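You operate a simulated robot arm through the tools that you are given. There is no shell and no other tool. Be economical: measure what you need, move in short steps, check, and stop when the job is done.

You run a simulated robot arm. Do the job below in one go: nothing can be reset, and whatever is moved stays where it is left.

TASK
Grease the link that the white card names and load the press.
Fine: lay it on the jar pad, bush end at the spout; one stroke of the jar pump, no more. Then on to the slide table, bush toward the ram, and slide it fully in. Leave the lever up, do not drop the link, mind your fingers.

The check looks at the end state, three seconds after you hand in, the way a careful person would. Anything else that was tipped, shoved, dropped, spilled or broken makes it a failure.

THE ROBOT
A 7-joint arm with a two-finger parallel gripper, fixed in place. Base frame: the origin is at the foot of the arm, x ahead of it, y to its left, z up. Units: m, rad, N and s.
Its first joint turns from -1.152 to 1.152 rad. Payload 2.6 kg.
Tool frame: the origin (TCP) lies between the finger pads and is the grasp point; the fingertips stand 0.03 m ahead of it; z points along the fingers, y is the line along which they close. The gripper opens to 0.094 m. The fingers are 0.028 m wide and 0.01 m thick; the gripper's body (0.05 by 0.096 m) begins 0.055 m behind the TCP.
Orientation is told as [roll, pitch, yaw] about the base's x, y, z axes, in that order, counted from this pose: with the fingers straight down and closing along the base's y, the tool's x points along the base's -x, its y along +y and its z along -z.

THE INTERFACE
- The arm moves only by the tool step_arm. Its argument "series" is a list of rows, each a list of 7 numbers: the shift along the base's x, y, z in units of 40 mm (1.0 is 40 mm), then the turn, a rotation vector about the base's x, y, z in units of 4 degrees (1.0 is 4 degrees), then the gripper command, from -1 (shut) to 1 (fully open), values between in proportion. In form: [[x, y, z, rx, ry, rz, gripper], ...]. A call has 1 to 8 rows; each row shifts and turns the commanded pose from where the row before left it. A call with a number of a shift or a turn outside -1 to 1 is refused whole. Rows are played at 5 a second. More than 0.05 m and 0.15 rad between two rows, or a gripper value outside its range, and nothing of the call is played. Where a pose cannot be reached the arm comes as near as it can. A force on the tool above 90 N (or 10 N above the force at the start of the call, whichever is more), or a blocked arm, ends the call early, and 0.2 s more pass. Each finger travels about 0.072 m/s and halts on what it meets, pressing with about 41 N; the grip force reading is that of the motor and also rises with nothing between the fingers. The clock runs only during rows and for 0.2 s after the last one: add rows that do not move to give the fingers time. It gives the time, the measured TCP pose, the force on the tool (base axes), the opening and the grip force at its end, in the units of the frame above (readings bear some noise).
- Cameras (640 x 400 px; columns grow to the right, rows downward): "scene" is fixed at [0.0284, 0.419, 0.5641]; the picture's right is [-0.82, -0.57, 0.00], its down [-0.30, 0.44, -0.85] and it looks along [0.48, -0.70, -0.53] (base axes); focal length 300 px, centre (320, 200). "wrist" rides on the gripper at [-0.037, 0, -0.058] in the tool frame; the picture's right is [0.00, -1.00, 0.00], its down [0.97, 0.00, -0.24] and it looks along [0.24, 0.00, 0.97] (tool axes); focal length 218 px, centre (320, 200). There is no depth. A picture from a camera that has moved, and an enlarged one, comes with that camera's place and axes in the base frame and with its lens. The place of the scene camera against the robot may be out by one fixed shift of up to 0.012 m in any direction.
- get_image(camera): a new picture of that camera. It takes no simulated time.
- zoom(camera, box): a new picture of the part [left, top, right, bottom] of that camera's present view, enlarged. It takes no simulated time.
- finish_job(): hands the job in; it is judged then, once.

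Go step by step. Nothing tells you positions but the pictures and the camera data: compare them with the known pose of the tool, close in by small moves and look again before you grip or let go. The budget is 120 turns and 68 pictures, counting those below and the enlarged ones. Unless the task says otherwise, let go and move clear before handing in, and close with one line.

The tools are called after "Emit:" by a JSON object that holds its "api" and its "payload". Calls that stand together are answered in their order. step_arm: Moves the arm, as the interface text tells. Its arguments: {"type":"object","properties":{"series":{"type":"array","items":{"type":"array","items":{"type":"number"}}}},"required":["series"]} The other tools are called the same way: get_image (camera) takes a picture; zoom (camera, box) takes an enlarged picture of a part of a camera's view; finish_job () hands the job in.

At the start:

```text
time: 0.0
eef_pos: [0.328, -0.1881, 0.3917]
tcp_rot: [0.0, 0.0, 0.003]
wrist_force: [-0.9, -0.3, 0.6]
finger_gap: 0.094
grasp_force: 0.1
```

scene: 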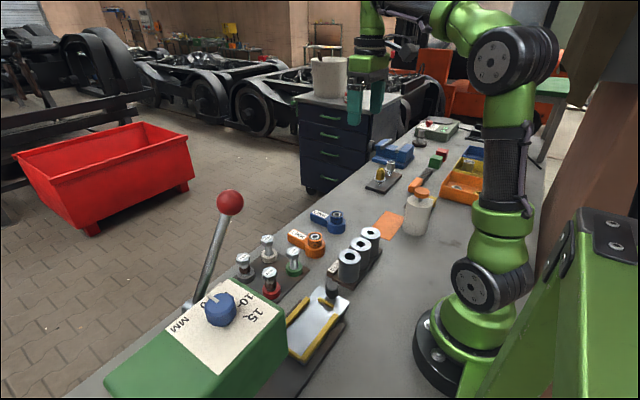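
wrist: 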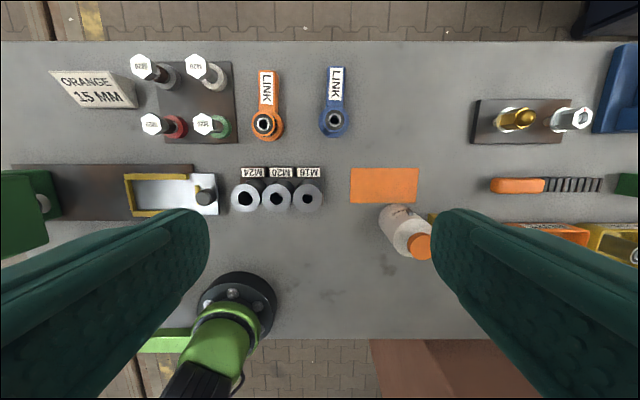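

The card seems to read ORANGE 15 MM, so the orange link is the one to take. I'll look closer at the press, the slide table, the jar and the pad.

Emit:
{"api": "zoom", "payload": {"camera": "scene", "box": [100, 180, 420, 400]}}

Emit:
{"api": "zoom", "payload": {"camera": "scene", "box": [340, 110, 500, 250]}}

Emit:
{"api": "zoom", "payload": {"camera": "wrist", "box": [0, 40, 360, 260]}}

Emit:
{"api": "zoom", "payload": {"camera": "wrist", "box": [320, 80, 640, 280]}}

```text
1.82 times, centred on (260, 290) of scene
camera zoom: at [0.0284, 0.419, 0.5641], right [-0.82, -0.57, 0.0], down [-0.3, 0.44, -0.85], along [0.48, -0.7, -0.53], focal length 546 px, centre (429, 36)
```

zoom: 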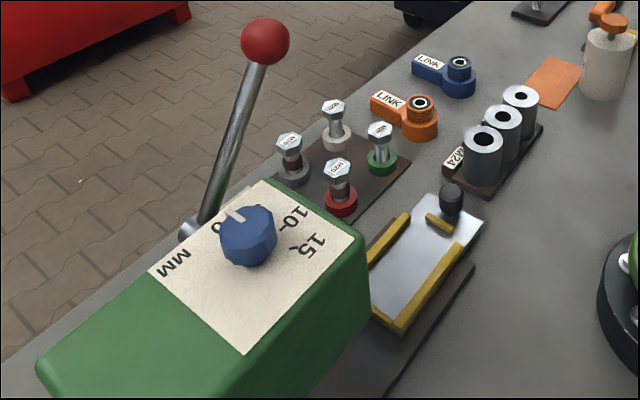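

```text
2.86 times, centred on (420, 180) of scene
camera zoom: at [0.0284, 0.419, 0.5641], right [-0.82, -0.57, 0.0], down [-0.3, 0.44, -0.85], along [0.48, -0.7, -0.53], focal length 857 px, centre (34, 257)
```

zoom: 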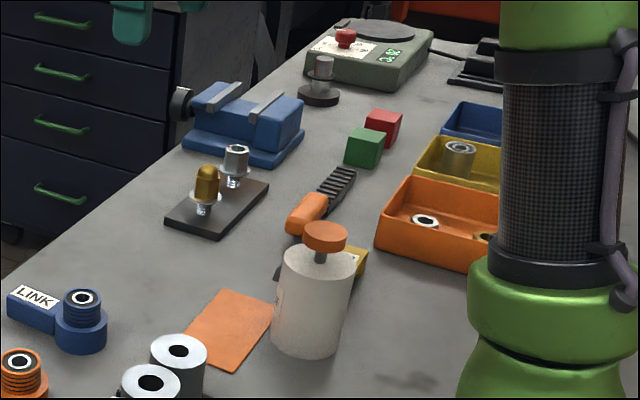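

```text
1.78 times, centred on (180, 150) of wrist
camera zoom: at [0.3648, -0.1864, 0.4514], right [0.0, -1.0, 0.0], down [-0.97, 0.0, 0.24], along [-0.24, 0.0, -0.97], focal length 388 px, centre (569, 289)
```

zoom: 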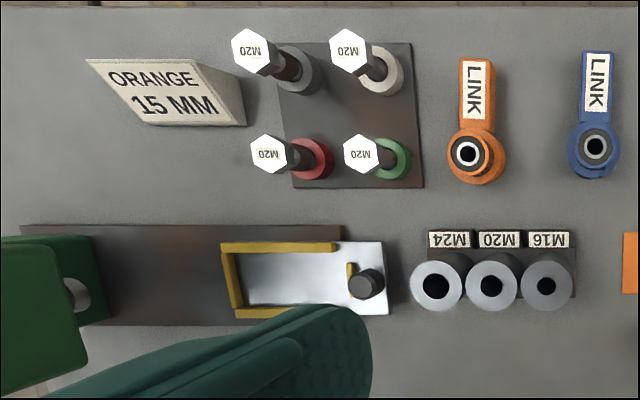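

```text
2.00 times, centred on (480, 180) of wrist
camera zoom: at [0.3648, -0.1864, 0.4514], right [0.0, -1.0, 0.0], down [-0.97, 0.0, 0.24], along [-0.24, 0.0, -0.97], focal length 436 px, centre (0, 240)
```

zoom: 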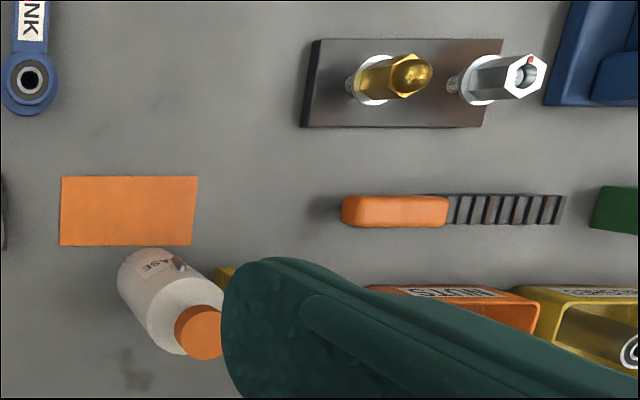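

The pictures do not agree with the stated z = -0.475. Both cameras place the arm's foot, on the bench, at z≈0, so I take the bench top to be near z=0 and will confirm that as I close in. Rough positions are: orange link bush (0.40,-0.08) with its handle toward +x, pad x 0.25–0.32 and y -0.39–-0.25, and slide table (0.265, 0.02–0.21). I'll look over the jar next.

Emit:
{"api": "step_arm", "payload": {"series": [[0, -1, -0.5, 0, 0, 0, 1], [0, -1, -0.5, 0, 0, 0, 1], [0, -1, -0.5, 0, 0, 0, 1], [0, -0.3, -0.5, 0, 0, 0, 1], [0, 0, 0, 0, 0, 0, 1]]}}

Emit:
{"api": "get_image", "payload": {"camera": "wrist"}}

```text
time: 1.2
eef_pos: [0.3278, -0.3199, 0.3126]
tcp_rot: [-0.001, 0.0, 0.001]
wrist_force: [-0.1, -0.5, -0.3]
finger_gap: 0.0941
grasp_force: 0.0
```

```text
61 pictures are left
camera wrist: at [0.3645, -0.3186, 0.3711], right [0.0, -1.0, 0.0], down [-0.97, 0.0, 0.24], along [-0.24, 0.0, -0.97], focal length 218 px, centre (320, 200)
```

wrist: 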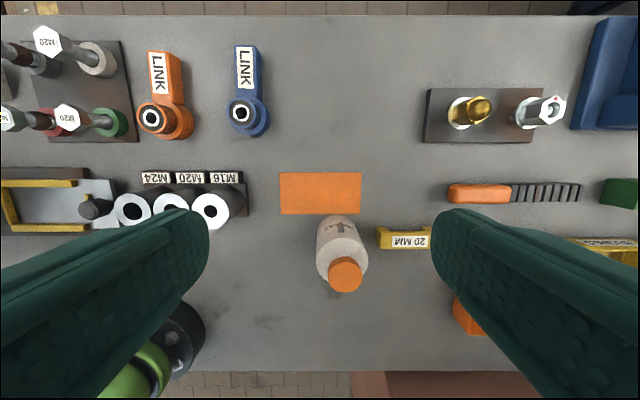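

The pad keeps the same position from this second viewpoint, which supports a bench height of z≈0. I'll zoom in on the jar and its spout.

Emit:
{"api": "zoom", "payload": {"camera": "wrist", "box": [240, 150, 440, 310]}}

Emit:
{"api": "zoom", "payload": {"camera": "scene", "box": [370, 160, 470, 250]}}

Emit:
{"api": "zoom", "payload": {"camera": "wrist", "box": [120, 30, 280, 150]}}

```text
2.50 times, centred on (340, 230) of wrist
camera zoom: at [0.3645, -0.3186, 0.3711], right [0.0, -1.0, 0.0], down [-0.97, 0.0, 0.24], along [-0.24, 0.0, -0.97], focal length 546 px, centre (270, 125)
```

zoom: 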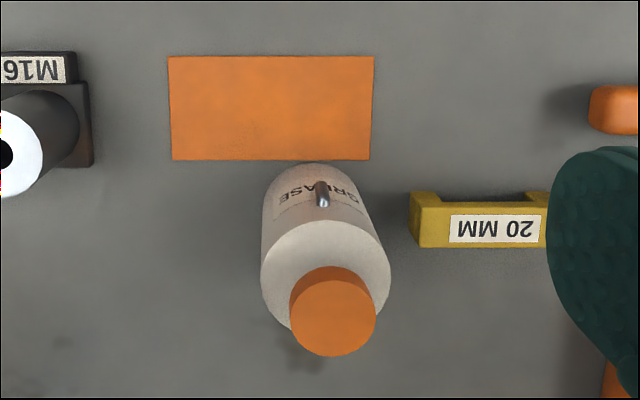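

```text
4.44 times, centred on (420, 205) of scene
camera zoom: at [0.0284, 0.419, 0.5641], right [-0.82, -0.57, 0.0], down [-0.3, 0.44, -0.85], along [0.48, -0.7, -0.53], focal length 1334 px, centre (-124, 178)
```

zoom: 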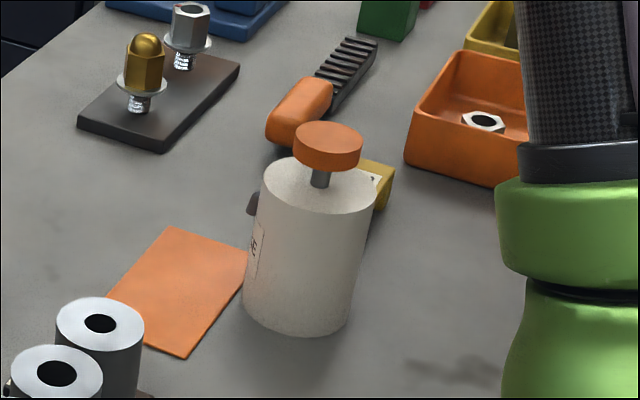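

```text
3.33 times, centred on (200, 90) of wrist
camera zoom: at [0.3645, -0.3186, 0.3711], right [0.0, -1.0, 0.0], down [-0.97, 0.0, 0.24], along [-0.24, 0.0, -0.97], focal length 728 px, centre (720, 567)
```

zoom: 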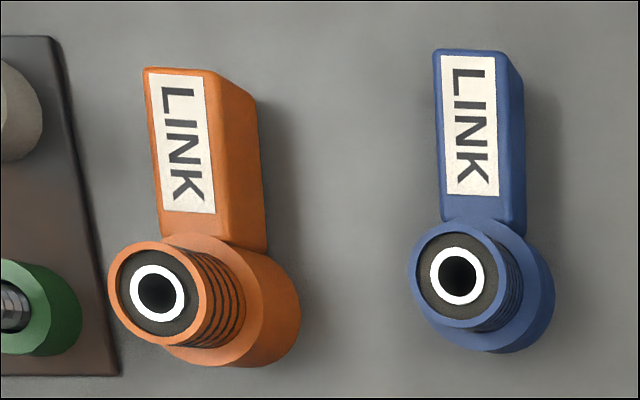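

The jar stands at about (0.205,-0.351), with its knob top at z≈0.128 and its spout facing +x over the pad's edge. The orange link is about 0.054 tall at the bush, which sits at (0.403,-0.088), and its handle runs to x≈0.49. I'll move above the handle with the gripper partly closed and look again.

Emit:
{"api": "step_arm", "payload": {"series": [[0.4, 0.95, -0.5, 0, 0, 0, 0.3], [0.4, 0.95, -0.5, 0, 0, 0, 0.3], [0.4, 0.95, -0.5, 0, 0, 0, 0.3], [0.4, 0.95, -0.5, 0, 0, 0, 0.3], [0.4, 0.95, -0.5, 0, 0, 0, 0.3], [0.5, 0.97, -0.5, 0, 0, 0, 0.3], [0, 0, 0, 0, 0, 0, 0.3]]}}

Emit:
{"api": "get_image", "payload": {"camera": "wrist"}}

Emit:
{"api": "zoom", "payload": {"camera": "scene", "box": [220, 180, 400, 300]}}

```text
time: 2.8
eef_pos: [0.4291, -0.0883, 0.1948]
tcp_rot: [0.0, 0.0, 0.002]
wrist_force: [0.3, -0.2, -0.8]
finger_gap: 0.0613
grasp_force: 0.1
```

```text
57 pictures are left
camera wrist: at [0.4653, -0.0883, 0.2527], right [0.0, -1.0, 0.0], down [-0.97, 0.0, 0.24], along [-0.24, 0.0, -0.97], focal length 218 px, centre (320, 200)
```

wrist: 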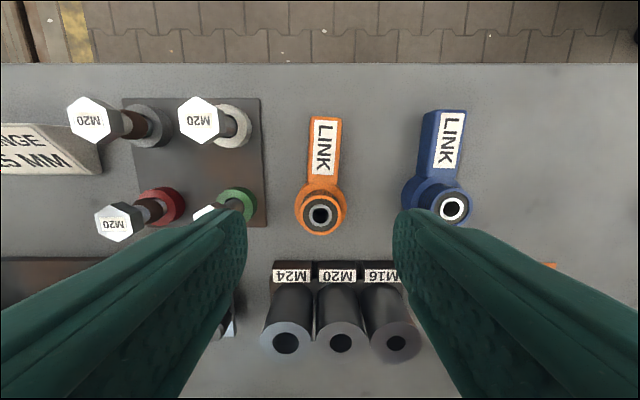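

```text
3.33 times, centred on (310, 240) of scene
camera zoom: at [0.0284, 0.419, 0.5641], right [-0.82, -0.57, 0.0], down [-0.3, 0.44, -0.85], along [0.48, -0.7, -0.53], focal length 1000 px, centre (353, 67)
```

zoom: 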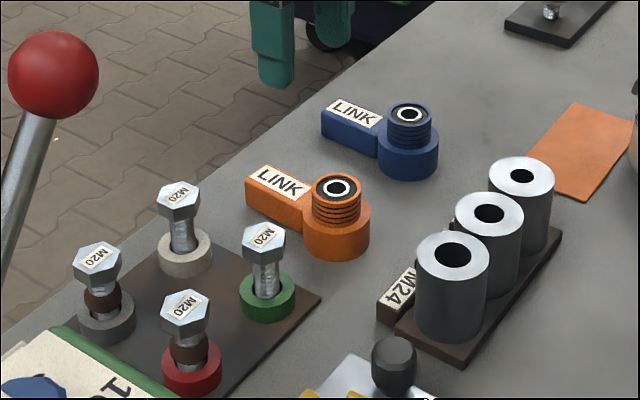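

The bush is confirmed at (0.403,-0.088). The handle runs along +x, tilted about 3° toward -y, with its top at z≈0.03. I'll line up over the handle at x≈0.447 and descend partway to check reach.

Emit:
{"api": "step_arm", "payload": {"series": [[0.45, -0.07, -0.5, 0, 0, -0.85, 0.3], [0, 0, -0.8, 0, 0, 0, 0.3], [0, 0, -0.8, 0, 0, 0, 0.3], [0, 0, 0, 0, 0, 0, 0.3]]}}

Emit:
{"api": "get_image", "payload": {"camera": "wrist"}}

```text
time: 3.8
eef_pos: [0.4464, -0.0917, 0.1088]
tcp_rot: [0.0, -0.001, -0.059]
wrist_force: [0.6, -0.4, 0.4]
finger_gap: 0.061
grasp_force: 0.1
```

```text
55 pictures are left
camera wrist: at [0.4824, -0.0942, 0.1679], right [-0.06, -1.0, 0.0], down [-0.97, 0.06, 0.24], along [-0.24, 0.01, -0.97], focal length 218 px, centre (320, 200)
```

wrist: 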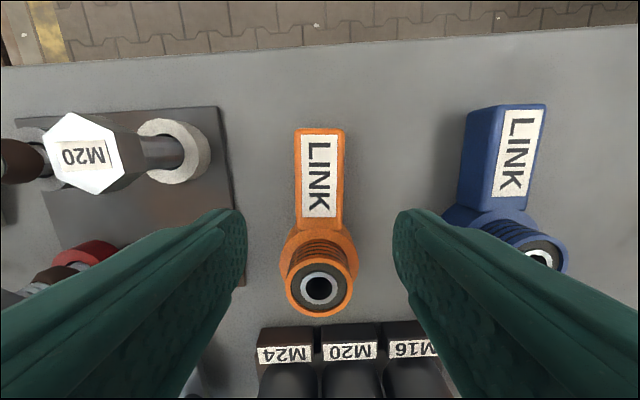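

The handle is centred and square between the fingers, and the reach holds so far. I'll go down to z≈0.045.

Emit:
{"api": "step_arm", "payload": {"series": [[0, 0, -0.6, 0, 0, 0, 0.3], [0, 0, -0.6, 0, 0, 0, 0.3], [0, 0, -0.35, 0, 0, 0, 0.3], [0, 0, 0, 0, 0, 0, 0.3]]}}

Emit:
{"api": "zoom", "payload": {"camera": "scene", "box": [240, 170, 390, 280]}}

```text
time: 4.8
eef_pos: [0.4466, -0.0923, 0.0468]
tcp_rot: [-0.001, 0.001, -0.058]
wrist_force: [0.0, -0.4, -0.7]
finger_gap: 0.0611
grasp_force: 0.1
```

```text
3.64 times, centred on (315, 225) of scene
camera zoom: at [0.0284, 0.419, 0.5641], right [-0.82, -0.57, 0.0], down [-0.3, 0.44, -0.85], along [0.48, -0.7, -0.53], focal length 1091 px, centre (338, 109)
```

zoom: 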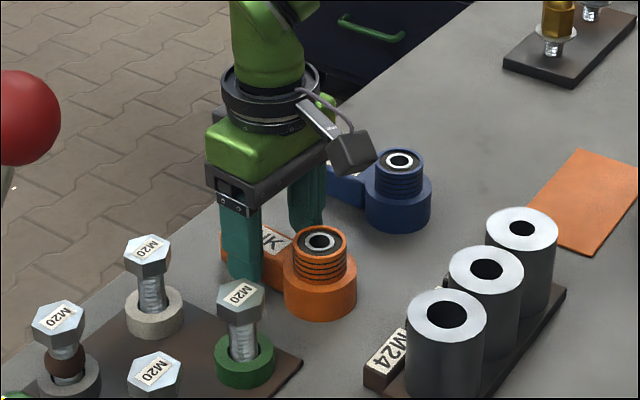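

The fingers straddle the handle with their tips at about z=0.017. I'll lower slightly and grip.

Emit:
{"api": "step_arm", "payload": {"series": [[0, 0, -0.15, 0, 0, 0, 0.3], [0, 0, 0, 0, 0, 0, -1], [0, 0, 0, 0, 0, 0, -1], [0, 0, 0, 0, 0, 0, -1], [0, 0, 0, 0, 0, 0, -1]]}}

Emit:
{"api": "get_image", "payload": {"camera": "wrist"}}

```text
time: 6.0
eef_pos: [0.4463, -0.0934, 0.0413]
tcp_rot: [0.001, 0.0, -0.058]
wrist_force: [0.4, 2.0, 0.1]
finger_gap: 0.0316
grasp_force: 41.1
```

```text
53 pictures are left
camera wrist: at [0.4823, -0.0945, 0.0997], right [-0.06, -1.0, 0.0], down [-0.97, 0.06, 0.24], along [-0.24, 0.01, -0.97], focal length 218 px, centre (320, 200)
```

wrist: 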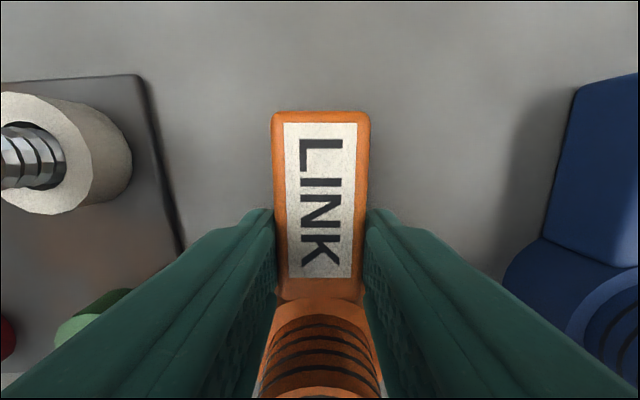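

The handle is gripped at a width of 0.032. I'll lift gently and check that the link stays level.

Emit:
{"api": "step_arm", "payload": {"series": [[0, 0, 0.25, 0, 0, 0, -1], [0, 0, 0.5, 0, 0, 0, -1], [0, 0, 0.75, 0, 0, 0, -1], [0, 0, 1, 0, 0, 0, -1], [0, 0, 0, 0, 0, 0, -1]]}}

Emit:
{"api": "zoom", "payload": {"camera": "scene", "box": [220, 120, 400, 260]}}

Emit:
{"api": "get_image", "payload": {"camera": "wrist"}}

```text
time: 7.2
eef_pos: [0.4461, -0.0921, 0.1401]
tcp_rot: [-0.002, 0.0, -0.058]
wrist_force: [-0.2, 0.0, -5.2]
finger_gap: 0.0316
grasp_force: 41.1
```

```text
2.86 times, centred on (310, 190) of scene
camera zoom: at [0.0284, 0.419, 0.5641], right [-0.82, -0.57, 0.0], down [-0.3, 0.44, -0.85], along [0.48, -0.7, -0.53], focal length 857 px, centre (349, 229)
```

zoom: 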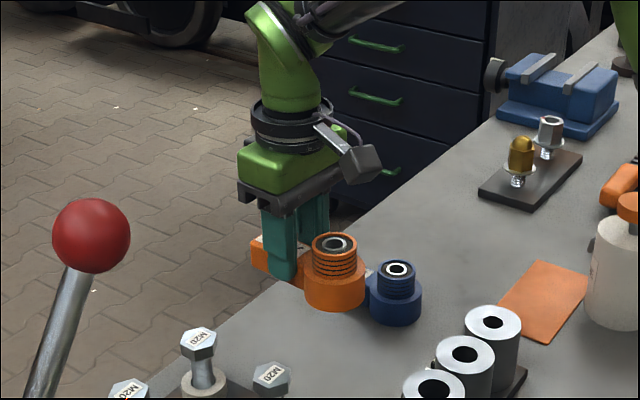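

```text
51 pictures are left
camera wrist: at [0.482, -0.0949, 0.1992], right [-0.06, -1.0, 0.0], down [-0.97, 0.06, 0.24], along [-0.24, 0.01, -0.97], focal length 218 px, centre (320, 200)
```

wrist: 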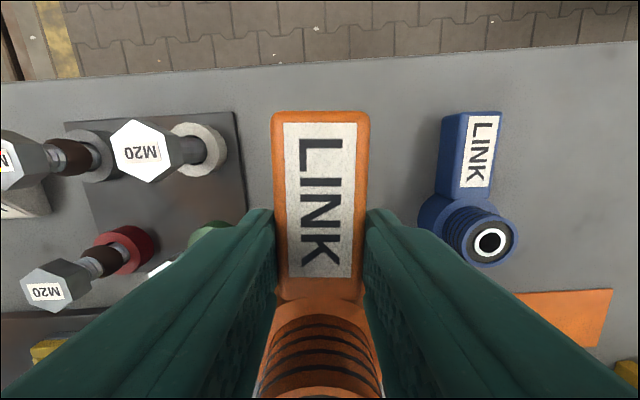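

The link is held firmly and level, and it weighs about 0.5 kg. The pad is long along y and the spout is near its -y half, so the link should lie with its handle toward +y and its bush at about (0.275,-0.35). I'll carry it over while turning +93°.

Emit:
{"api": "step_arm", "payload": {"series": [[-0.1, -0.16, 0.2, 0, 0, 0.97, -1], [-0.1, -0.16, 0.2, 0, 0, 0.97, -1], [-0.1, -0.16, 0.2, 0, 0, 0.97, -1], [-0.1, -0.16, 0.2, 0, 0, 0.97, -1], [-0.1, -0.16, 0.2, 0, 0, 0.97, -1], [-0.1, -0.16, 0.2, 0, 0, 0.97, -1], [-0.1, -0.16, 0.1, 0, 0, 0.97, -1], [-0.1, -0.16, 0.1, 0, 0, 0.97, -1]]}}

Emit:
{"api": "step_arm", "payload": {"series": [[-0.13, -0.16, 0, 0, 0, 0.97, -1], [-0.13, -0.16, 0, 0, 0, 0.97, -1], [-0.13, -0.16, 0, 0, 0, 0.97, -1], [-0.13, -0.16, 0, 0, 0, 0.97, -1], [-0.13, -0.16, 0, 0, 0, 0.97, -1], [-0.13, -0.16, 0, 0, 0, 0.97, -1], [-0.13, -0.16, 0, 0, 0, 0.97, -1], [-0.13, -0.16, 0, 0, 0, 0.97, -1]]}}

Emit:
{"api": "step_arm", "payload": {"series": [[-0.13, -0.16, 0, 0, 0, 0.97, -1], [-0.13, -0.16, 0, 0, 0, 0.97, -1], [-0.13, -0.16, 0, 0, 0, 0.97, -1], [-0.13, -0.16, 0, 0, 0, 0.97, -1], [-0.13, -0.16, 0, 0, 0, 0.97, -1], [-0.13, -0.16, 0, 0, 0, 0.97, -1], [-0.13, -0.16, 0, 0, 0, 0.97, -1], [-0.13, -0.16, 0, 0, 0, 0.97, -1]]}}

Emit:
{"api": "get_image", "payload": {"camera": "wrist"}}

Emit:
{"api": "get_image", "payload": {"camera": "scene"}}

```text
time: 9.0
eef_pos: [0.4149, -0.1446, 0.196]
tcp_rot: [0.0, 0.001, 0.485]
wrist_force: [-0.2, -0.4, -6.0]
finger_gap: 0.0315
grasp_force: 40.9
```

```text
time: 10.8
eef_pos: [0.3732, -0.1955, 0.1972]
tcp_rot: [0.001, 0.001, 1.025]
wrist_force: [-0.2, 0.9, -4.6]
finger_gap: 0.0314
grasp_force: 41.2
```

```text
time: 12.6
eef_pos: [0.3311, -0.2472, 0.1959]
tcp_rot: [0.001, 0.001, 1.568]
wrist_force: [0.4, -0.6, -5.5]
finger_gap: 0.0316
grasp_force: 40.4
```

```text
50 pictures are left
camera wrist: at [0.3303, -0.2097, 0.256], right [1.0, 0.0, 0.0], down [0.0, -0.97, 0.24], along [0.0, -0.24, -0.97], focal length 218 px, centre (320, 200)
```

wrist: 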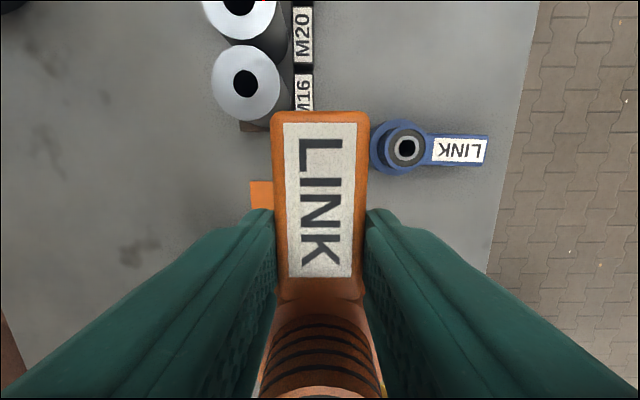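

```text
49 pictures are left
```

scene: 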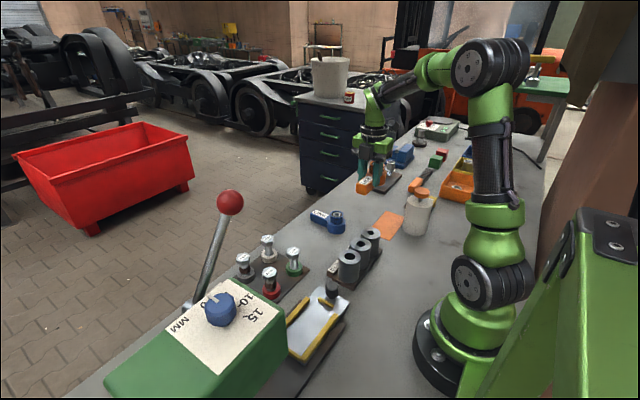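

The link is oriented correctly, handle toward +y. I'll descend on the open side of the pad, away from the jar, then ease in sideways under the spout.

Emit:
{"api": "step_arm", "payload": {"series": [[-0.1, -0.75, 0, 0, 0, 0, -1], [0, -0.75, -0.3, 0, 0, 0, -1], [0, 0, -1, 0, 0, 0, -1], [0, 0, -1, 0, 0, 0, -1], [0, 0, -0.8, 0, 0, 0, -1], [0, 0, -0.25, 0, 0, 0, -1], [0, 0, 0, 0, 0, 0, -1]]}}

Emit:
{"api": "zoom", "payload": {"camera": "scene", "box": [340, 130, 470, 250]}}

Emit:
{"api": "get_image", "payload": {"camera": "wrist"}}

```text
time: 14.2
eef_pos: [0.3264, -0.3068, 0.0619]
tcp_rot: [-0.001, 0.001, 1.569]
wrist_force: [0.3, -0.4, -4.9]
finger_gap: 0.0316
grasp_force: 41.4
```

```text
3.33 times, centred on (405, 190) of scene
camera zoom: at [0.0284, 0.419, 0.5641], right [-0.82, -0.57, 0.0], down [-0.3, 0.44, -0.85], along [0.48, -0.7, -0.53], focal length 1000 px, centre (37, 233)
```

zoom: 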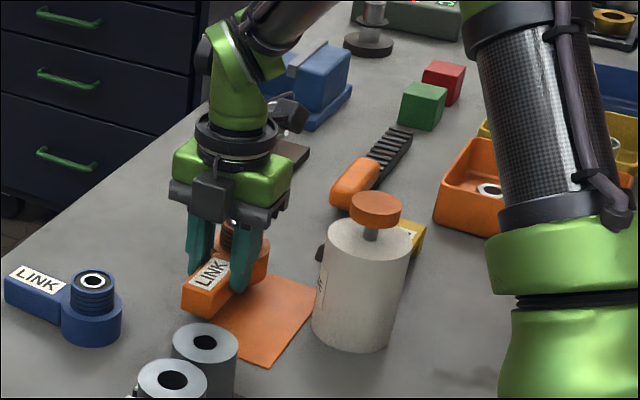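

```text
47 pictures are left
camera wrist: at [0.3272, -0.2691, 0.1205], right [1.0, 0.0, 0.0], down [0.0, -0.97, 0.24], along [0.0, -0.24, -0.97], focal length 218 px, centre (320, 200)
```

wrist: 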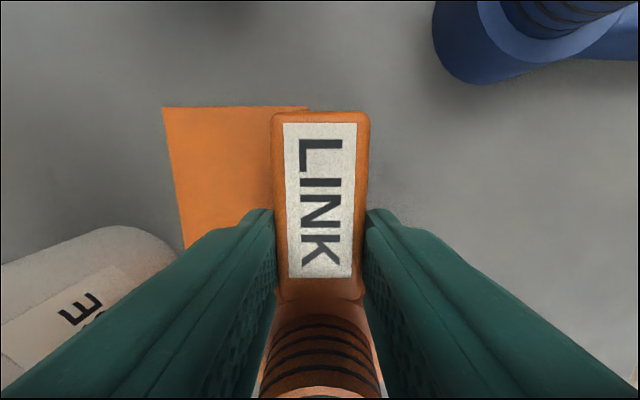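

The link is over the pad and still 2 cm up. I'll lower to just above the pad, so the bush top passes below the spout at z≈0.068, and then move toward the jar in small steps.

Emit:
{"api": "step_arm", "payload": {"series": [[0, 0, -0.25, 0, 0, 0, -1], [-0.3, -0.03, -0.17, 0, 0, 0, -1], [-0.5, 0, 0, 0, 0, 0, -1], [-0.25, 0, 0, 0, 0, 0, -1], [0, 0, 0, 0, 0, 0, -1]]}}

Emit:
{"api": "zoom", "payload": {"camera": "scene", "box": [370, 170, 450, 240]}}

Emit:
{"api": "get_image", "payload": {"camera": "wrist"}}

```text
time: 15.4
eef_pos: [0.2852, -0.3078, 0.0449]
tcp_rot: [0.001, -0.001, 1.567]
wrist_force: [1.2, -0.1, -5.4]
finger_gap: 0.0315
grasp_force: 40.9
```

```text
5.71 times, centred on (410, 205) of scene
camera zoom: at [0.0284, 0.419, 0.5641], right [-0.82, -0.57, 0.0], down [-0.3, 0.44, -0.85], along [0.48, -0.7, -0.53], focal length 1715 px, centre (-194, 171)
```

zoom: 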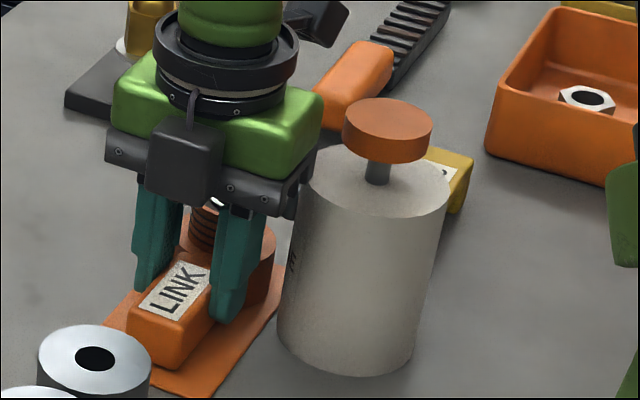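

```text
45 pictures are left
camera wrist: at [0.2843, -0.2707, 0.1045], right [1.0, 0.0, 0.0], down [0.0, -0.97, 0.24], along [0.0, -0.24, -0.97], focal length 218 px, centre (320, 200)
```

wrist: 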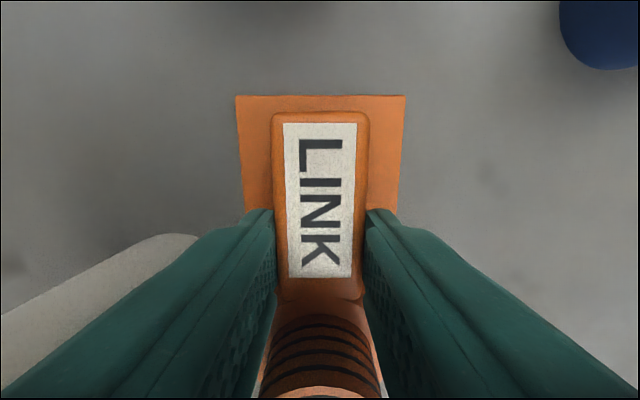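

The link is centred over the pad with no contact. I'll move about 9 mm more toward the spout, set it down and look.

Emit:
{"api": "step_arm", "payload": {"series": [[-0.12, 0, 0, 0, 0, 0, -1], [-0.11, 0, 0, 0, 0, 0, -1], [0, 0, -0.05, 0, 0, 0, -1], [0, 0, -0.02, 0, 0, 0, -1], [0, 0, 0, 0, 0, 0, -1]]}}

Emit:
{"api": "zoom", "payload": {"camera": "scene", "box": [370, 170, 450, 240]}}

```text
time: 16.6
eef_pos: [0.2768, -0.3079, 0.0449]
tcp_rot: [-0.001, 0.002, 1.562]
wrist_force: [-14.9, 20.1, 47.1]
finger_gap: 0.0314
grasp_force: 41.3
```

```text
5.71 times, centred on (410, 205) of scene
camera zoom: at [0.0282, 0.4192, 0.5639], right [-0.82, -0.57, 0.0], down [-0.3, 0.44, -0.85], along [0.48, -0.7, -0.53], focal length 1715 px, centre (-194, 171)
```

zoom: 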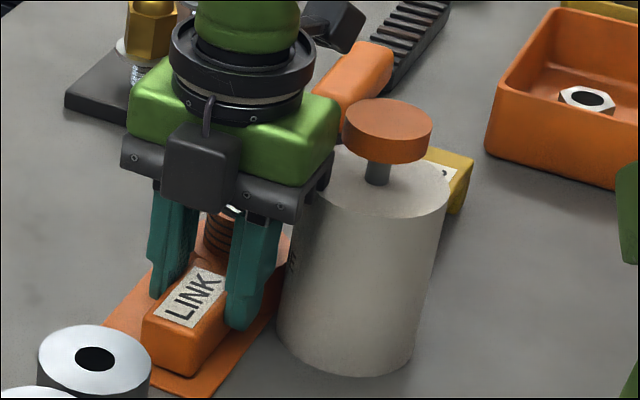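

The link has touched down on the pad, with 47 N of upward force. I'll ease the press off, then open just enough to release.

Emit:
{"api": "step_arm", "payload": {"series": [[0, 0, 0.06, 0, 0, 0, -1], [0, 0, 0, 0, 0, 0, -1]]}}

Emit:
{"api": "step_arm", "payload": {"series": [[0, 0, 0, 0, 0, 0, -0.05], [0, 0, 0, 0, 0, 0, -0.05], [0, 0, 0.25, 0, 0, 0, -0.05], [0, 0, 0.5, 0, 0, 0, -0.05], [0.1, 0.2, 1, 0, 0, 0, -0.05], [0.2, 0.5, 1, 0, 0, 0, -0.05], [0.2, 0.8, 0.5, 0, 0, 0, -0.05], [0, 0, 0, 0, 0, 0, -0.05]]}}

Emit:
{"api": "get_image", "payload": {"camera": "wrist"}}

Emit:
{"api": "zoom", "payload": {"camera": "scene", "box": [370, 170, 450, 240]}}

```text
time: 17.2
eef_pos: [0.2763, -0.3076, 0.0445]
tcp_rot: [0.001, 0.0, 1.568]
wrist_force: [-8.1, 6.1, 17.4]
finger_gap: 0.0319
grasp_force: 40.7
```

```text
time: 19.0
eef_pos: [0.2961, -0.2474, 0.1745]
tcp_rot: [-0.002, 0.0, 1.568]
wrist_force: [-0.3, 0.5, 0.6]
finger_gap: 0.0445
grasp_force: 0.0
```

```text
43 pictures are left
camera wrist: at [0.2955, -0.2096, 0.2343], right [1.0, 0.0, 0.0], down [0.0, -0.97, 0.24], along [0.0, -0.24, -0.97], focal length 218 px, centre (320, 200)
```

wrist: 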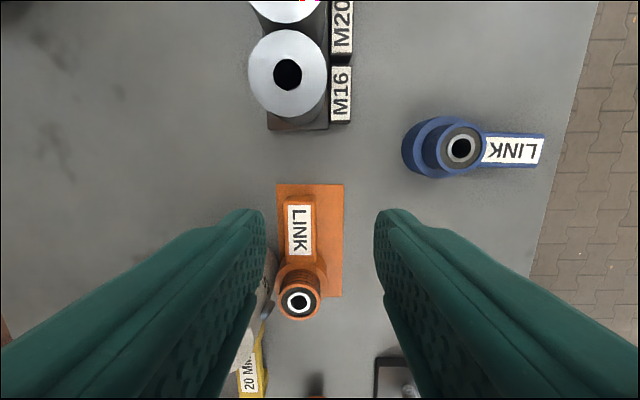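

```text
5.71 times, centred on (410, 205) of scene
camera zoom: at [0.0284, 0.419, 0.5641], right [-0.82, -0.57, 0.0], down [-0.3, 0.44, -0.85], along [0.48, -0.7, -0.53], focal length 1715 px, centre (-194, 171)
```

zoom: 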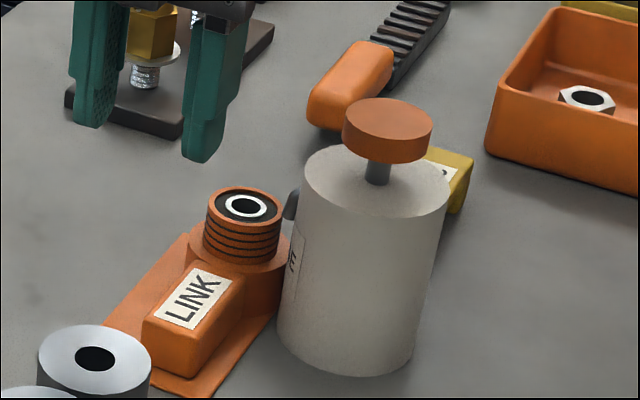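

The link is resting on the pad beside the spout. I'll take a closer look from above at how the bush and spout line up.

Emit:
{"api": "step_arm", "payload": {"series": [[-0.4, -1, 0.5, 0, 0, 0, 0.6], [-0.4, -0.8, 0, 0, 0, 0, 0.6], [0, 0, 0, 0, 0, 0, 0.6]]}}

Emit:
{"api": "zoom", "payload": {"camera": "wrist", "box": [220, 120, 420, 320]}}

```text
time: 19.8
eef_pos: [0.2636, -0.3199, 0.1945]
tcp_rot: [-0.001, 0.0, 1.568]
wrist_force: [0.4, -0.4, 0.1]
finger_gap: 0.075
grasp_force: 0.1
```

```text
2.00 times, centred on (320, 220) of wrist
camera zoom: at [0.2628, -0.282, 0.2537], right [1.0, 0.0, 0.0], down [0.0, -0.97, 0.24], along [0.0, -0.24, -0.97], focal length 436 px, centre (320, 160)
```

zoom: 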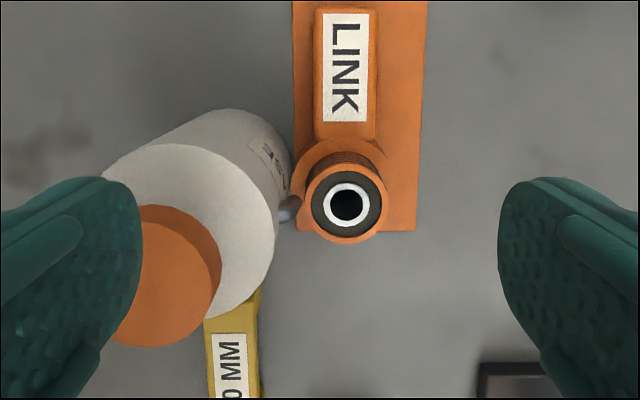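

The spout tip (0.253,-0.348) points straight at the bush (0.276,-0.353) with a gap of about 2 mm, so the placement is right. Next I'll close the fingers above the pump knob at about (0.212,-0.350), top z≈0.135, and verify before pressing.

Emit:
{"api": "step_arm", "payload": {"series": [[0, 0, 0.5, 0, 0, 0, -1], [-0.6, -0.35, 0.2, 0, 0, 0, -1], [-0.7, -0.4, 0, 0, 0, 0, -1], [0, 0, 0, 0, 0, 0, -1], [0, 0, 0, 0, 0, 0, -1]]}}

Emit:
{"api": "get_image", "payload": {"camera": "wrist"}}

Emit:
{"api": "zoom", "payload": {"camera": "scene", "box": [370, 130, 470, 240]}}

```text
time: 21.0
eef_pos: [0.2132, -0.3508, 0.2231]
tcp_rot: [0.0, 0.0, 1.567]
wrist_force: [0.1, -0.8, -0.7]
finger_gap: 0.0002
grasp_force: 33.2
```

```text
40 pictures are left
camera wrist: at [0.2117, -0.3123, 0.2824], right [1.0, 0.0, 0.0], down [0.0, -0.97, 0.24], along [0.0, -0.24, -0.97], focal length 218 px, centre (320, 200)
```

wrist: 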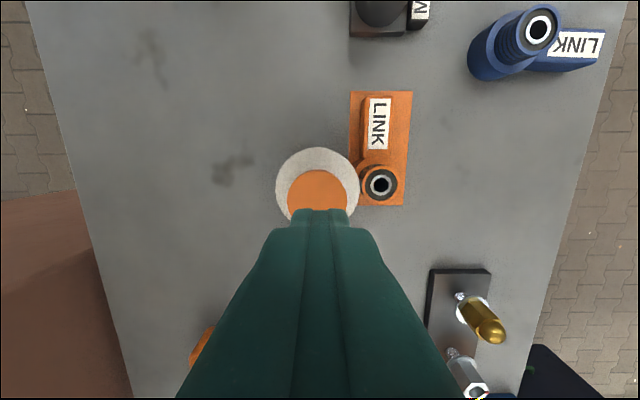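

```text
3.64 times, centred on (420, 185) of scene
camera zoom: at [0.0284, 0.419, 0.5641], right [-0.82, -0.57, 0.0], down [-0.3, 0.44, -0.85], along [0.48, -0.7, -0.53], focal length 1091 px, centre (-44, 254)
```

zoom: 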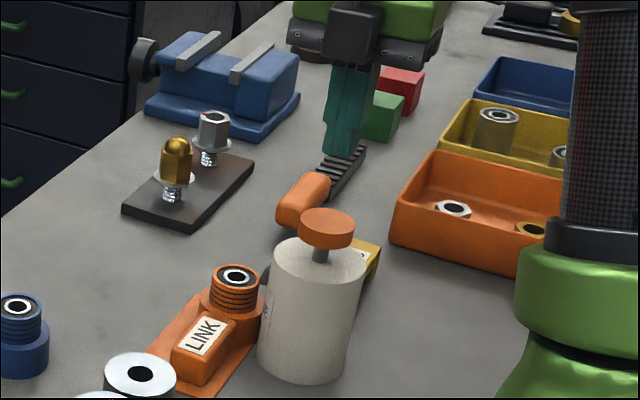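

I'm centred over the knob to within 3 mm. I'll shift slightly and come down to just above it.

Emit:
{"api": "step_arm", "payload": {"series": [[-0.06, 0.04, -0.6, 0, 0, 0, -1], [0, 0, -0.55, 0, 0, 0, -1], [0, 0, 0, 0, 0, 0, -1]]}}

Emit:
{"api": "zoom", "payload": {"camera": "scene", "box": [370, 130, 470, 240]}}

```text
time: 21.8
eef_pos: [0.2098, -0.3488, 0.1776]
tcp_rot: [0.001, 0.0, 1.566]
wrist_force: [-0.1, 0.4, -0.4]
finger_gap: 0.0
grasp_force: 33.1
```

```text
3.64 times, centred on (420, 185) of scene
camera zoom: at [0.0284, 0.419, 0.5641], right [-0.82, -0.57, 0.0], down [-0.3, 0.44, -0.85], along [0.48, -0.7, -0.53], focal length 1091 px, centre (-44, 254)
```

zoom: 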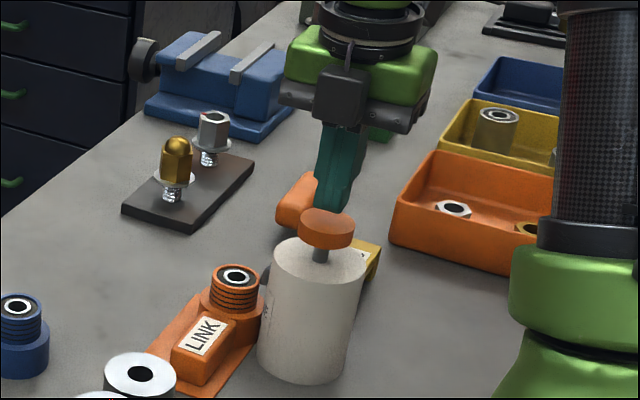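

The tips are about 1 cm above the knob and centred. I'll make one smooth press now.

Emit:
{"api": "step_arm", "payload": {"series": [[0, 0, -0.2, 0, 0, 0, -1], [0, 0, -0.15, 0, 0, 0, -1], [0, 0, -0.15, 0, 0, 0, -1], [0, 0, -0.12, 0, 0, 0, -1], [0, 0, 0, 0, 0, 0, -1]]}}

Emit:
{"api": "zoom", "payload": {"camera": "scene", "box": [370, 130, 470, 240]}}

```text
time: 23.0
eef_pos: [0.2099, -0.3478, 0.154]
tcp_rot: [-0.001, 0.0, 1.567]
wrist_force: [2.9, 0.4, 4.7]
finger_gap: 0.0001
grasp_force: 33.2
```

```text
3.64 times, centred on (420, 185) of scene
camera zoom: at [0.0284, 0.419, 0.564], right [-0.82, -0.57, 0.0], down [-0.3, 0.44, -0.85], along [0.48, -0.7, -0.53], focal length 1091 px, centre (-44, 254)
```

zoom: 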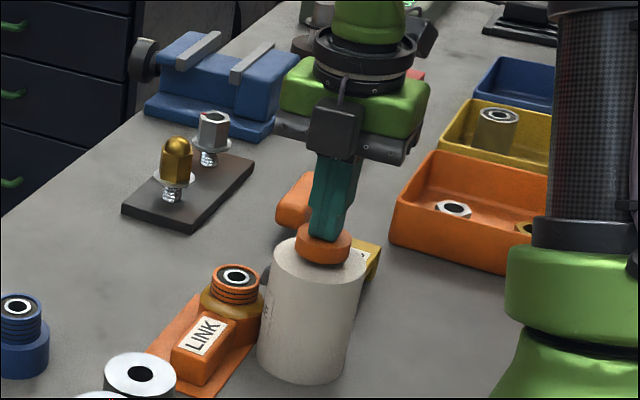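

The knob has gone down and grease has appeared on the bush flange, so the single stroke is done. I'll lift straight off and check.

Emit:
{"api": "step_arm", "payload": {"series": [[0, 0, 0.3, 0, 0, 0, -1], [0, 0, 0.7, 0, 0, 0, -1], [0, 0, 1, 0, 0, 0, -1], [0.3, 0.3, 0.3, 0, 0, 0, -1], [0.5, 0.6, 0, 0, 0, 0, 0.3], [0.5, 0.6, 0, 0, 0, 0, 0.3], [0, 0, 0, 0, 0, 0, 0.3]]}}

Emit:
{"api": "zoom", "payload": {"camera": "scene", "box": [370, 170, 450, 240]}}

Emit:
{"api": "get_image", "payload": {"camera": "wrist"}}

```text
time: 24.6
eef_pos: [0.2622, -0.2876, 0.2443]
tcp_rot: [-0.002, 0.0, 1.567]
wrist_force: [0.5, 0.1, 0.1]
finger_gap: 0.0611
grasp_force: 0.1
```

```text
5.71 times, centred on (410, 205) of scene
camera zoom: at [0.0284, 0.419, 0.5641], right [-0.82, -0.57, 0.0], down [-0.3, 0.44, -0.85], along [0.48, -0.7, -0.53], focal length 1715 px, centre (-194, 171)
```

zoom: 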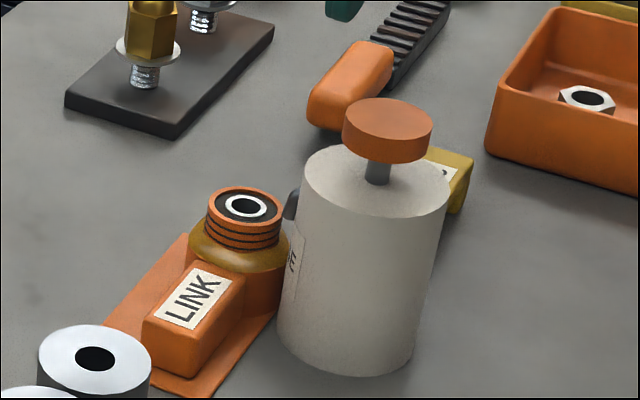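

```text
35 pictures are left
camera wrist: at [0.2609, -0.2498, 0.3035], right [1.0, 0.0, 0.0], down [0.0, -0.97, 0.24], along [0.0, -0.24, -0.97], focal length 218 px, centre (320, 200)
```

wrist: 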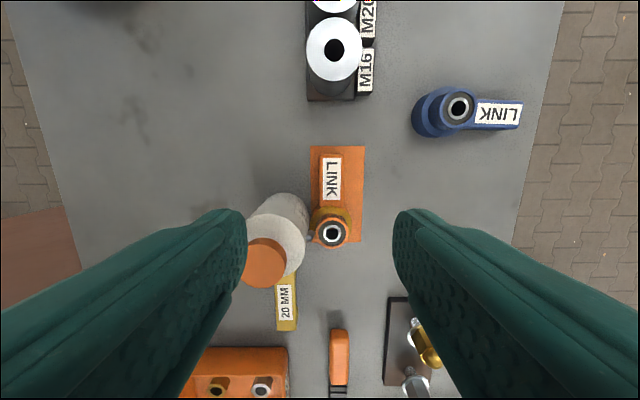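

The grease is on and the knob is back up. Before regripping I'll go and look at the slide table closely, since the link will block the wrist view later.

Emit:
{"api": "step_arm", "payload": {"series": [[0.1, 1, 0, 0, 0, 0, 0.3], [0.1, 1, 0, 0, 0, 0, 0.3], [0.1, 1, 0, 0, 0, 0, 0.3], [0.1, 1, 0, 0, 0, 0, 0.3], [0, 1, 0, 0, 0, 0, 0.3], [0, 1, 0, 0, 0, 0, 0.3], [0, 1, 0, 0, 0, 0, 0.3], [0, 1, 0, 0, 0, 0, 0.3]]}}

Emit:
{"api": "get_image", "payload": {"camera": "wrist"}}

Emit:
{"api": "zoom", "payload": {"camera": "scene", "box": [100, 180, 380, 400]}}

```text
time: 26.4
eef_pos: [0.2778, 0.0314, 0.2443]
tcp_rot: [0.001, 0.002, 1.566]
wrist_force: [0.1, 0.0, -0.2]
finger_gap: 0.0609
grasp_force: 0.0
```

```text
34 pictures are left
camera wrist: at [0.2774, 0.0696, 0.3034], right [1.0, 0.0, 0.0], down [0.0, -0.97, 0.24], along [0.0, -0.24, -0.97], focal length 218 px, centre (320, 200)
```

wrist: 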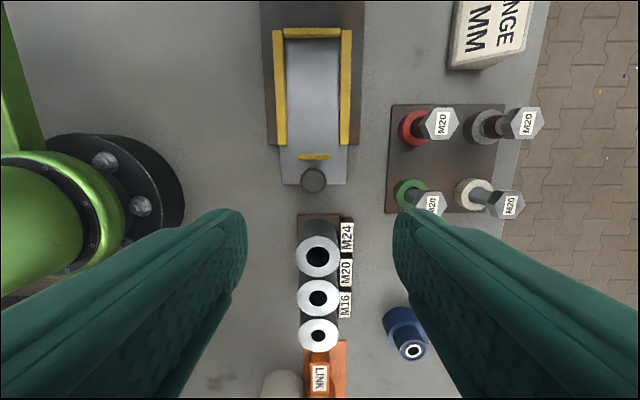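

```text
1.82 times, centred on (240, 290) of scene
camera zoom: at [0.0284, 0.419, 0.5641], right [-0.82, -0.57, 0.0], down [-0.3, 0.44, -0.85], along [0.48, -0.7, -0.53], focal length 546 px, centre (466, 36)
```

zoom: 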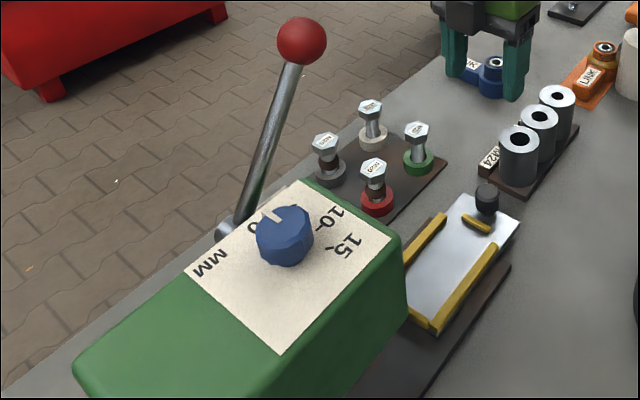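

The slide table's nest is x 0.238–0.302 (centre 0.270) and y 0.061–0.188, and its black knob is at about (0.269,0.03). The link's target is bush at y≈0.156, which puts the TCP at (0.270,0.1125). I'll go back and regrip the handle.

Emit:
{"api": "step_arm", "payload": {"series": [[0, -1, 0, 0, 0, 0, 0.3], [0, -1, 0, 0, 0, 0, 0.3], [0, -1, 0, 0, 0, 0, 0.3], [0, -1, 0, 0, 0, 0, 0.3], [0, -1, 0, 0, 0, 0, 0.3], [0, -1, 0, 0, 0, 0, 0.3], [0, -1, 0, 0, 0, 0, 0.3], [-0.04, -1, 0, 0, 0, 0, 0.3]]}}

Emit:
{"api": "step_arm", "payload": {"series": [[0, -0.48, -0.8, 0, 0, 0, 0.0], [0, 0, -1, 0, 0, 0, 0.0], [0, 0, -1, 0, 0, 0, 0.0], [0, 0, -1, 0, 0, 0, 0.0], [0, 0, 0, 0, 0, 0, 0.0]]}}

Emit:
{"api": "get_image", "payload": {"camera": "wrist"}}

```text
time: 28.2
eef_pos: [0.275, -0.2887, 0.2452]
tcp_rot: [-0.001, 0.0, 1.569]
wrist_force: [0.6, 1.1, 0.0]
finger_gap: 0.0614
grasp_force: 0.0
```

```text
time: 29.4
eef_pos: [0.2755, -0.307, 0.0915]
tcp_rot: [0.0, -0.001, 1.566]
wrist_force: [0.8, -0.4, 0.1]
finger_gap: 0.0468
grasp_force: 0.0
```

```text
32 pictures are left
camera wrist: at [0.2746, -0.2697, 0.1501], right [1.0, 0.0, 0.0], down [0.0, -0.97, 0.24], along [0.0, -0.24, -0.97], focal length 218 px, centre (320, 200)
```

wrist: 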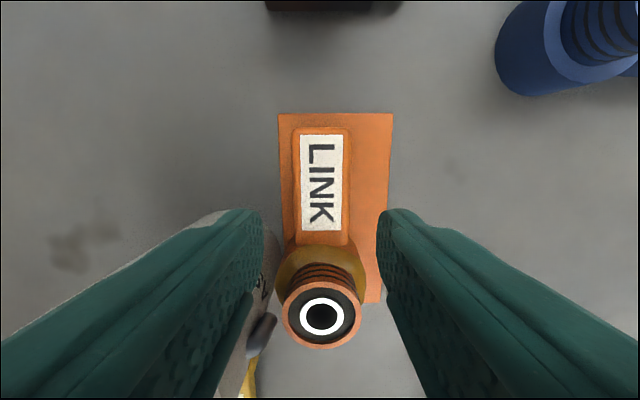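

The handle is centred between the fingers. I'll go down to the same grip height, close, and lift slightly.

Emit:
{"api": "step_arm", "payload": {"series": [[0, 0, -0.7, 0, 0, 0, 0.0], [0, 0, -0.46, 0, 0, 0, 0.0], [0, 0, 0, 0, 0, 0, 0.0], [0, 0, 0, 0, 0, 0, -1], [0, 0, 0, 0, 0, 0, -1], [0, 0, 0, 0, 0, 0, -1]]}}

Emit:
{"api": "get_image", "payload": {"camera": "wrist"}}

```text
time: 30.8
eef_pos: [0.2761, -0.3083, 0.0449]
tcp_rot: [0.0, 0.0, 1.567]
wrist_force: [0.2, -0.6, -0.6]
finger_gap: 0.0318
grasp_force: 41.2
```

```text
31 pictures are left
camera wrist: at [0.2755, -0.2699, 0.1045], right [1.0, 0.0, 0.0], down [0.0, -0.97, 0.24], along [0.0, -0.24, -0.97], focal length 218 px, centre (320, 200)
```

wrist: 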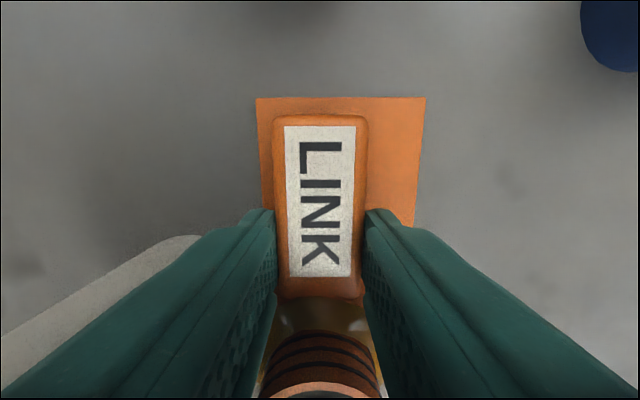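

It's gripped. I'll draw it out in +x from under the spout first, and then lift.

Emit:
{"api": "step_arm", "payload": {"series": [[0, 0, 0.05, 0, 0, 0, -1], [0.3, 0, 0.03, 0, 0, 0, -1], [0.6, 0, 0, 0, 0, 0, -1], [0.5, 0.2, 0.6, 0, 0, 0, -1], [0.3, 0.4, 1, 0, 0, 0, -1], [0, 0.5, 1, 0, 0, 0, -1], [0, 0.5, 1, 0, 0, 0, -1], [0, 0, 0, 0, 0, 0, -1]]}}

Emit:
{"api": "get_image", "payload": {"camera": "scene"}}

```text
time: 32.6
eef_pos: [0.344, -0.2415, 0.1937]
tcp_rot: [0.001, 0.0, 1.568]
wrist_force: [0.4, 0.3, -5.4]
finger_gap: 0.0316
grasp_force: 41.3
```

```text
30 pictures are left
```

scene: 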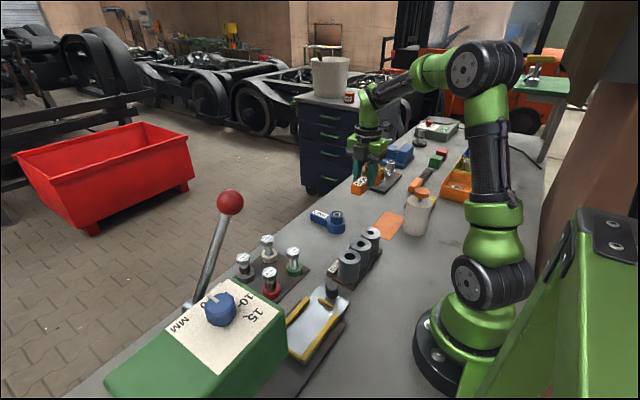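

The link is clear and firmly held, and the jar is undisturbed. Now I'll turn -180° in stages while carrying it toward the slide table at a safe height.

Emit:
{"api": "step_arm", "payload": {"series": [[0, 0.16, 0, 0, 0, -1, -1], [0, 0.16, 0, 0, 0, -1, -1], [0, 0.16, 0, 0, 0, -1, -1], [0, 0.16, 0, 0, 0, -1, -1], [0, 0.16, 0, 0, 0, -1, -1], [0, 0.16, 0, 0, 0, -1, -1], [0, 0.16, 0, 0, 0, -1, -1], [0, 0.16, 0, 0, 0, -1, -1]]}}

Emit:
{"api": "step_arm", "payload": {"series": [[0, 0.16, 0, 0, 0, -1, -1], [0, 0.16, 0, 0, 0, -1, -1], [0, 0.16, 0, 0, 0, -1, -1], [0, 0.16, 0, 0, 0, -1, -1], [0, 0.16, 0, 0, 0, -1, -1], [0, 0.16, 0, 0, 0, -1, -1], [0, 0.16, 0, 0, 0, -1, -1], [0, 0.16, 0, 0, 0, -1, -1]]}}

Emit:
{"api": "step_arm", "payload": {"series": [[-0.05, 0.16, 0, 0, 0, -1, -1], [-0.05, 0.16, 0, 0, 0, -1, -1], [-0.05, 0.16, 0, 0, 0, -1, -1], [-0.05, 0.16, 0, 0, 0, -1, -1], [-0.05, 0.16, 0, 0, 0, -1, -1], [-0.05, 0.16, 0, 0, 0, -1, -1], [-0.05, 0.16, 0, 0, 0, -1, -1], [-0.05, 0.16, 0, 0, 0, -1, -1]]}}

Emit:
{"api": "step_arm", "payload": {"series": [[-0.05, 0.16, 0, 0, 0, -1, -1], [-0.05, 0.16, 0, 0, 0, -1, -1], [-0.05, 0.16, 0, 0, 0, -1, -1], [-0.05, 0.16, 0, 0, 0, -1, -1], [-0.05, 0.16, 0, 0, 0, -1, -1], [-0.05, 0.16, 0, 0, 0, -1, -1], [-0.05, 0.16, 0, 0, 0, -1, -1], [-0.05, 0.16, 0, 0, 0, -1, -1]]}}

Emit:
{"api": "step_arm", "payload": {"series": [[-0.05, 0.16, 0, 0, 0, -1, -1], [-0.05, 0.16, 0, 0, 0, -1, -1], [-0.05, 0.16, 0, 0, 0, -1, -1], [-0.05, 0.16, 0, 0, 0, -1, -1], [-0.05, 0.16, 0, 0, 0, -1, -1], [-0.05, 0.16, 0, 0, 0, -1, -1], [-0.05, 0.16, 0, 0, 0, -1, -1], [-0.05, 0.16, 0, 0, 0, -1, -1]]}}

Emit:
{"api": "step_arm", "payload": {"series": [[-0.05, 0.16, 0, 0, 0, -1, -1], [-0.05, 0.16, 0, 0, 0, -1, -1], [-0.05, 0.16, 0, 0, 0, -1, -1], [-0.05, 0.16, 0, 0, 0, -1, -1], [-0.05, 0.16, 0, 0, 0, -0.93, -1], [0, 0, 0, 0, 0, 0, -1]]}}

Emit:
{"api": "get_image", "payload": {"camera": "scene"}}

Emit:
{"api": "get_image", "payload": {"camera": "wrist"}}

```text
time: 34.4
eef_pos: [0.3445, -0.1911, 0.1937]
tcp_rot: [0.0, 0.0, 1.007]
wrist_force: [0.4, -0.3, -5.4]
finger_gap: 0.0316
grasp_force: 41.4
```

```text
time: 36.2
eef_pos: [0.3441, -0.1414, 0.1937]
tcp_rot: [0.0, -0.001, 0.448]
wrist_force: [0.0, 0.2, -5.5]
finger_gap: 0.0315
grasp_force: 40.8
```

```text
time: 38.0
eef_pos: [0.3278, -0.0899, 0.1937]
tcp_rot: [-0.001, 0.001, -0.11]
wrist_force: [0.3, -0.6, -5.8]
finger_gap: 0.0316
grasp_force: 40.6
```

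```text
time: 39.8
eef_pos: [0.3119, -0.0384, 0.1927]
tcp_rot: [-0.001, 0.0, -0.668]
wrist_force: [-0.5, 0.3, -4.8]
finger_gap: 0.0319
grasp_force: 41.4
```

```text
time: 41.6
eef_pos: [0.2976, 0.0124, 0.1935]
tcp_rot: [-0.001, -0.001, -1.226]
wrist_force: [0.5, 0.2, -6.0]
finger_gap: 0.0318
grasp_force: 41.4
```

```text
time: 43.0
eef_pos: [0.2855, 0.0449, 0.1925]
tcp_rot: [0.001, 0.0, -1.571]
wrist_force: [-0.1, -0.6, -5.7]
finger_gap: 0.0315
grasp_force: 41.2
```

```text
29 pictures are left
```

scene: 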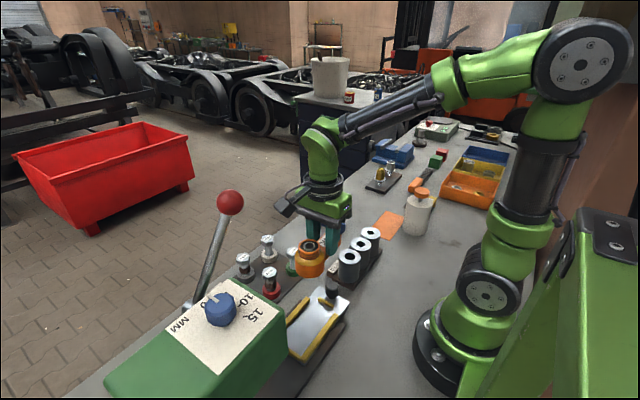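

```text
28 pictures are left
camera wrist: at [0.2854, 0.0081, 0.2521], right [-1.0, 0.0, 0.0], down [0.0, 0.97, 0.24], along [0.0, 0.24, -0.97], focal length 218 px, centre (320, 200)
```

wrist: 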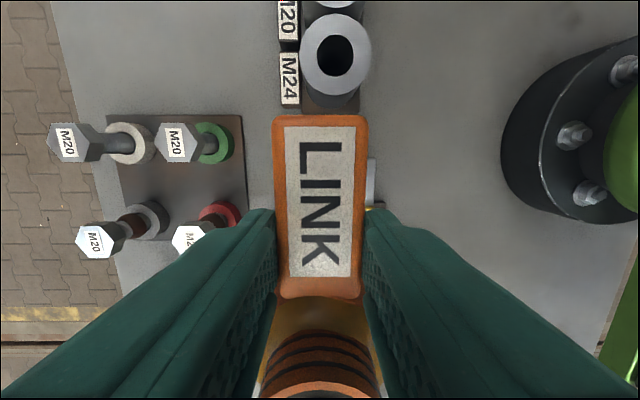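

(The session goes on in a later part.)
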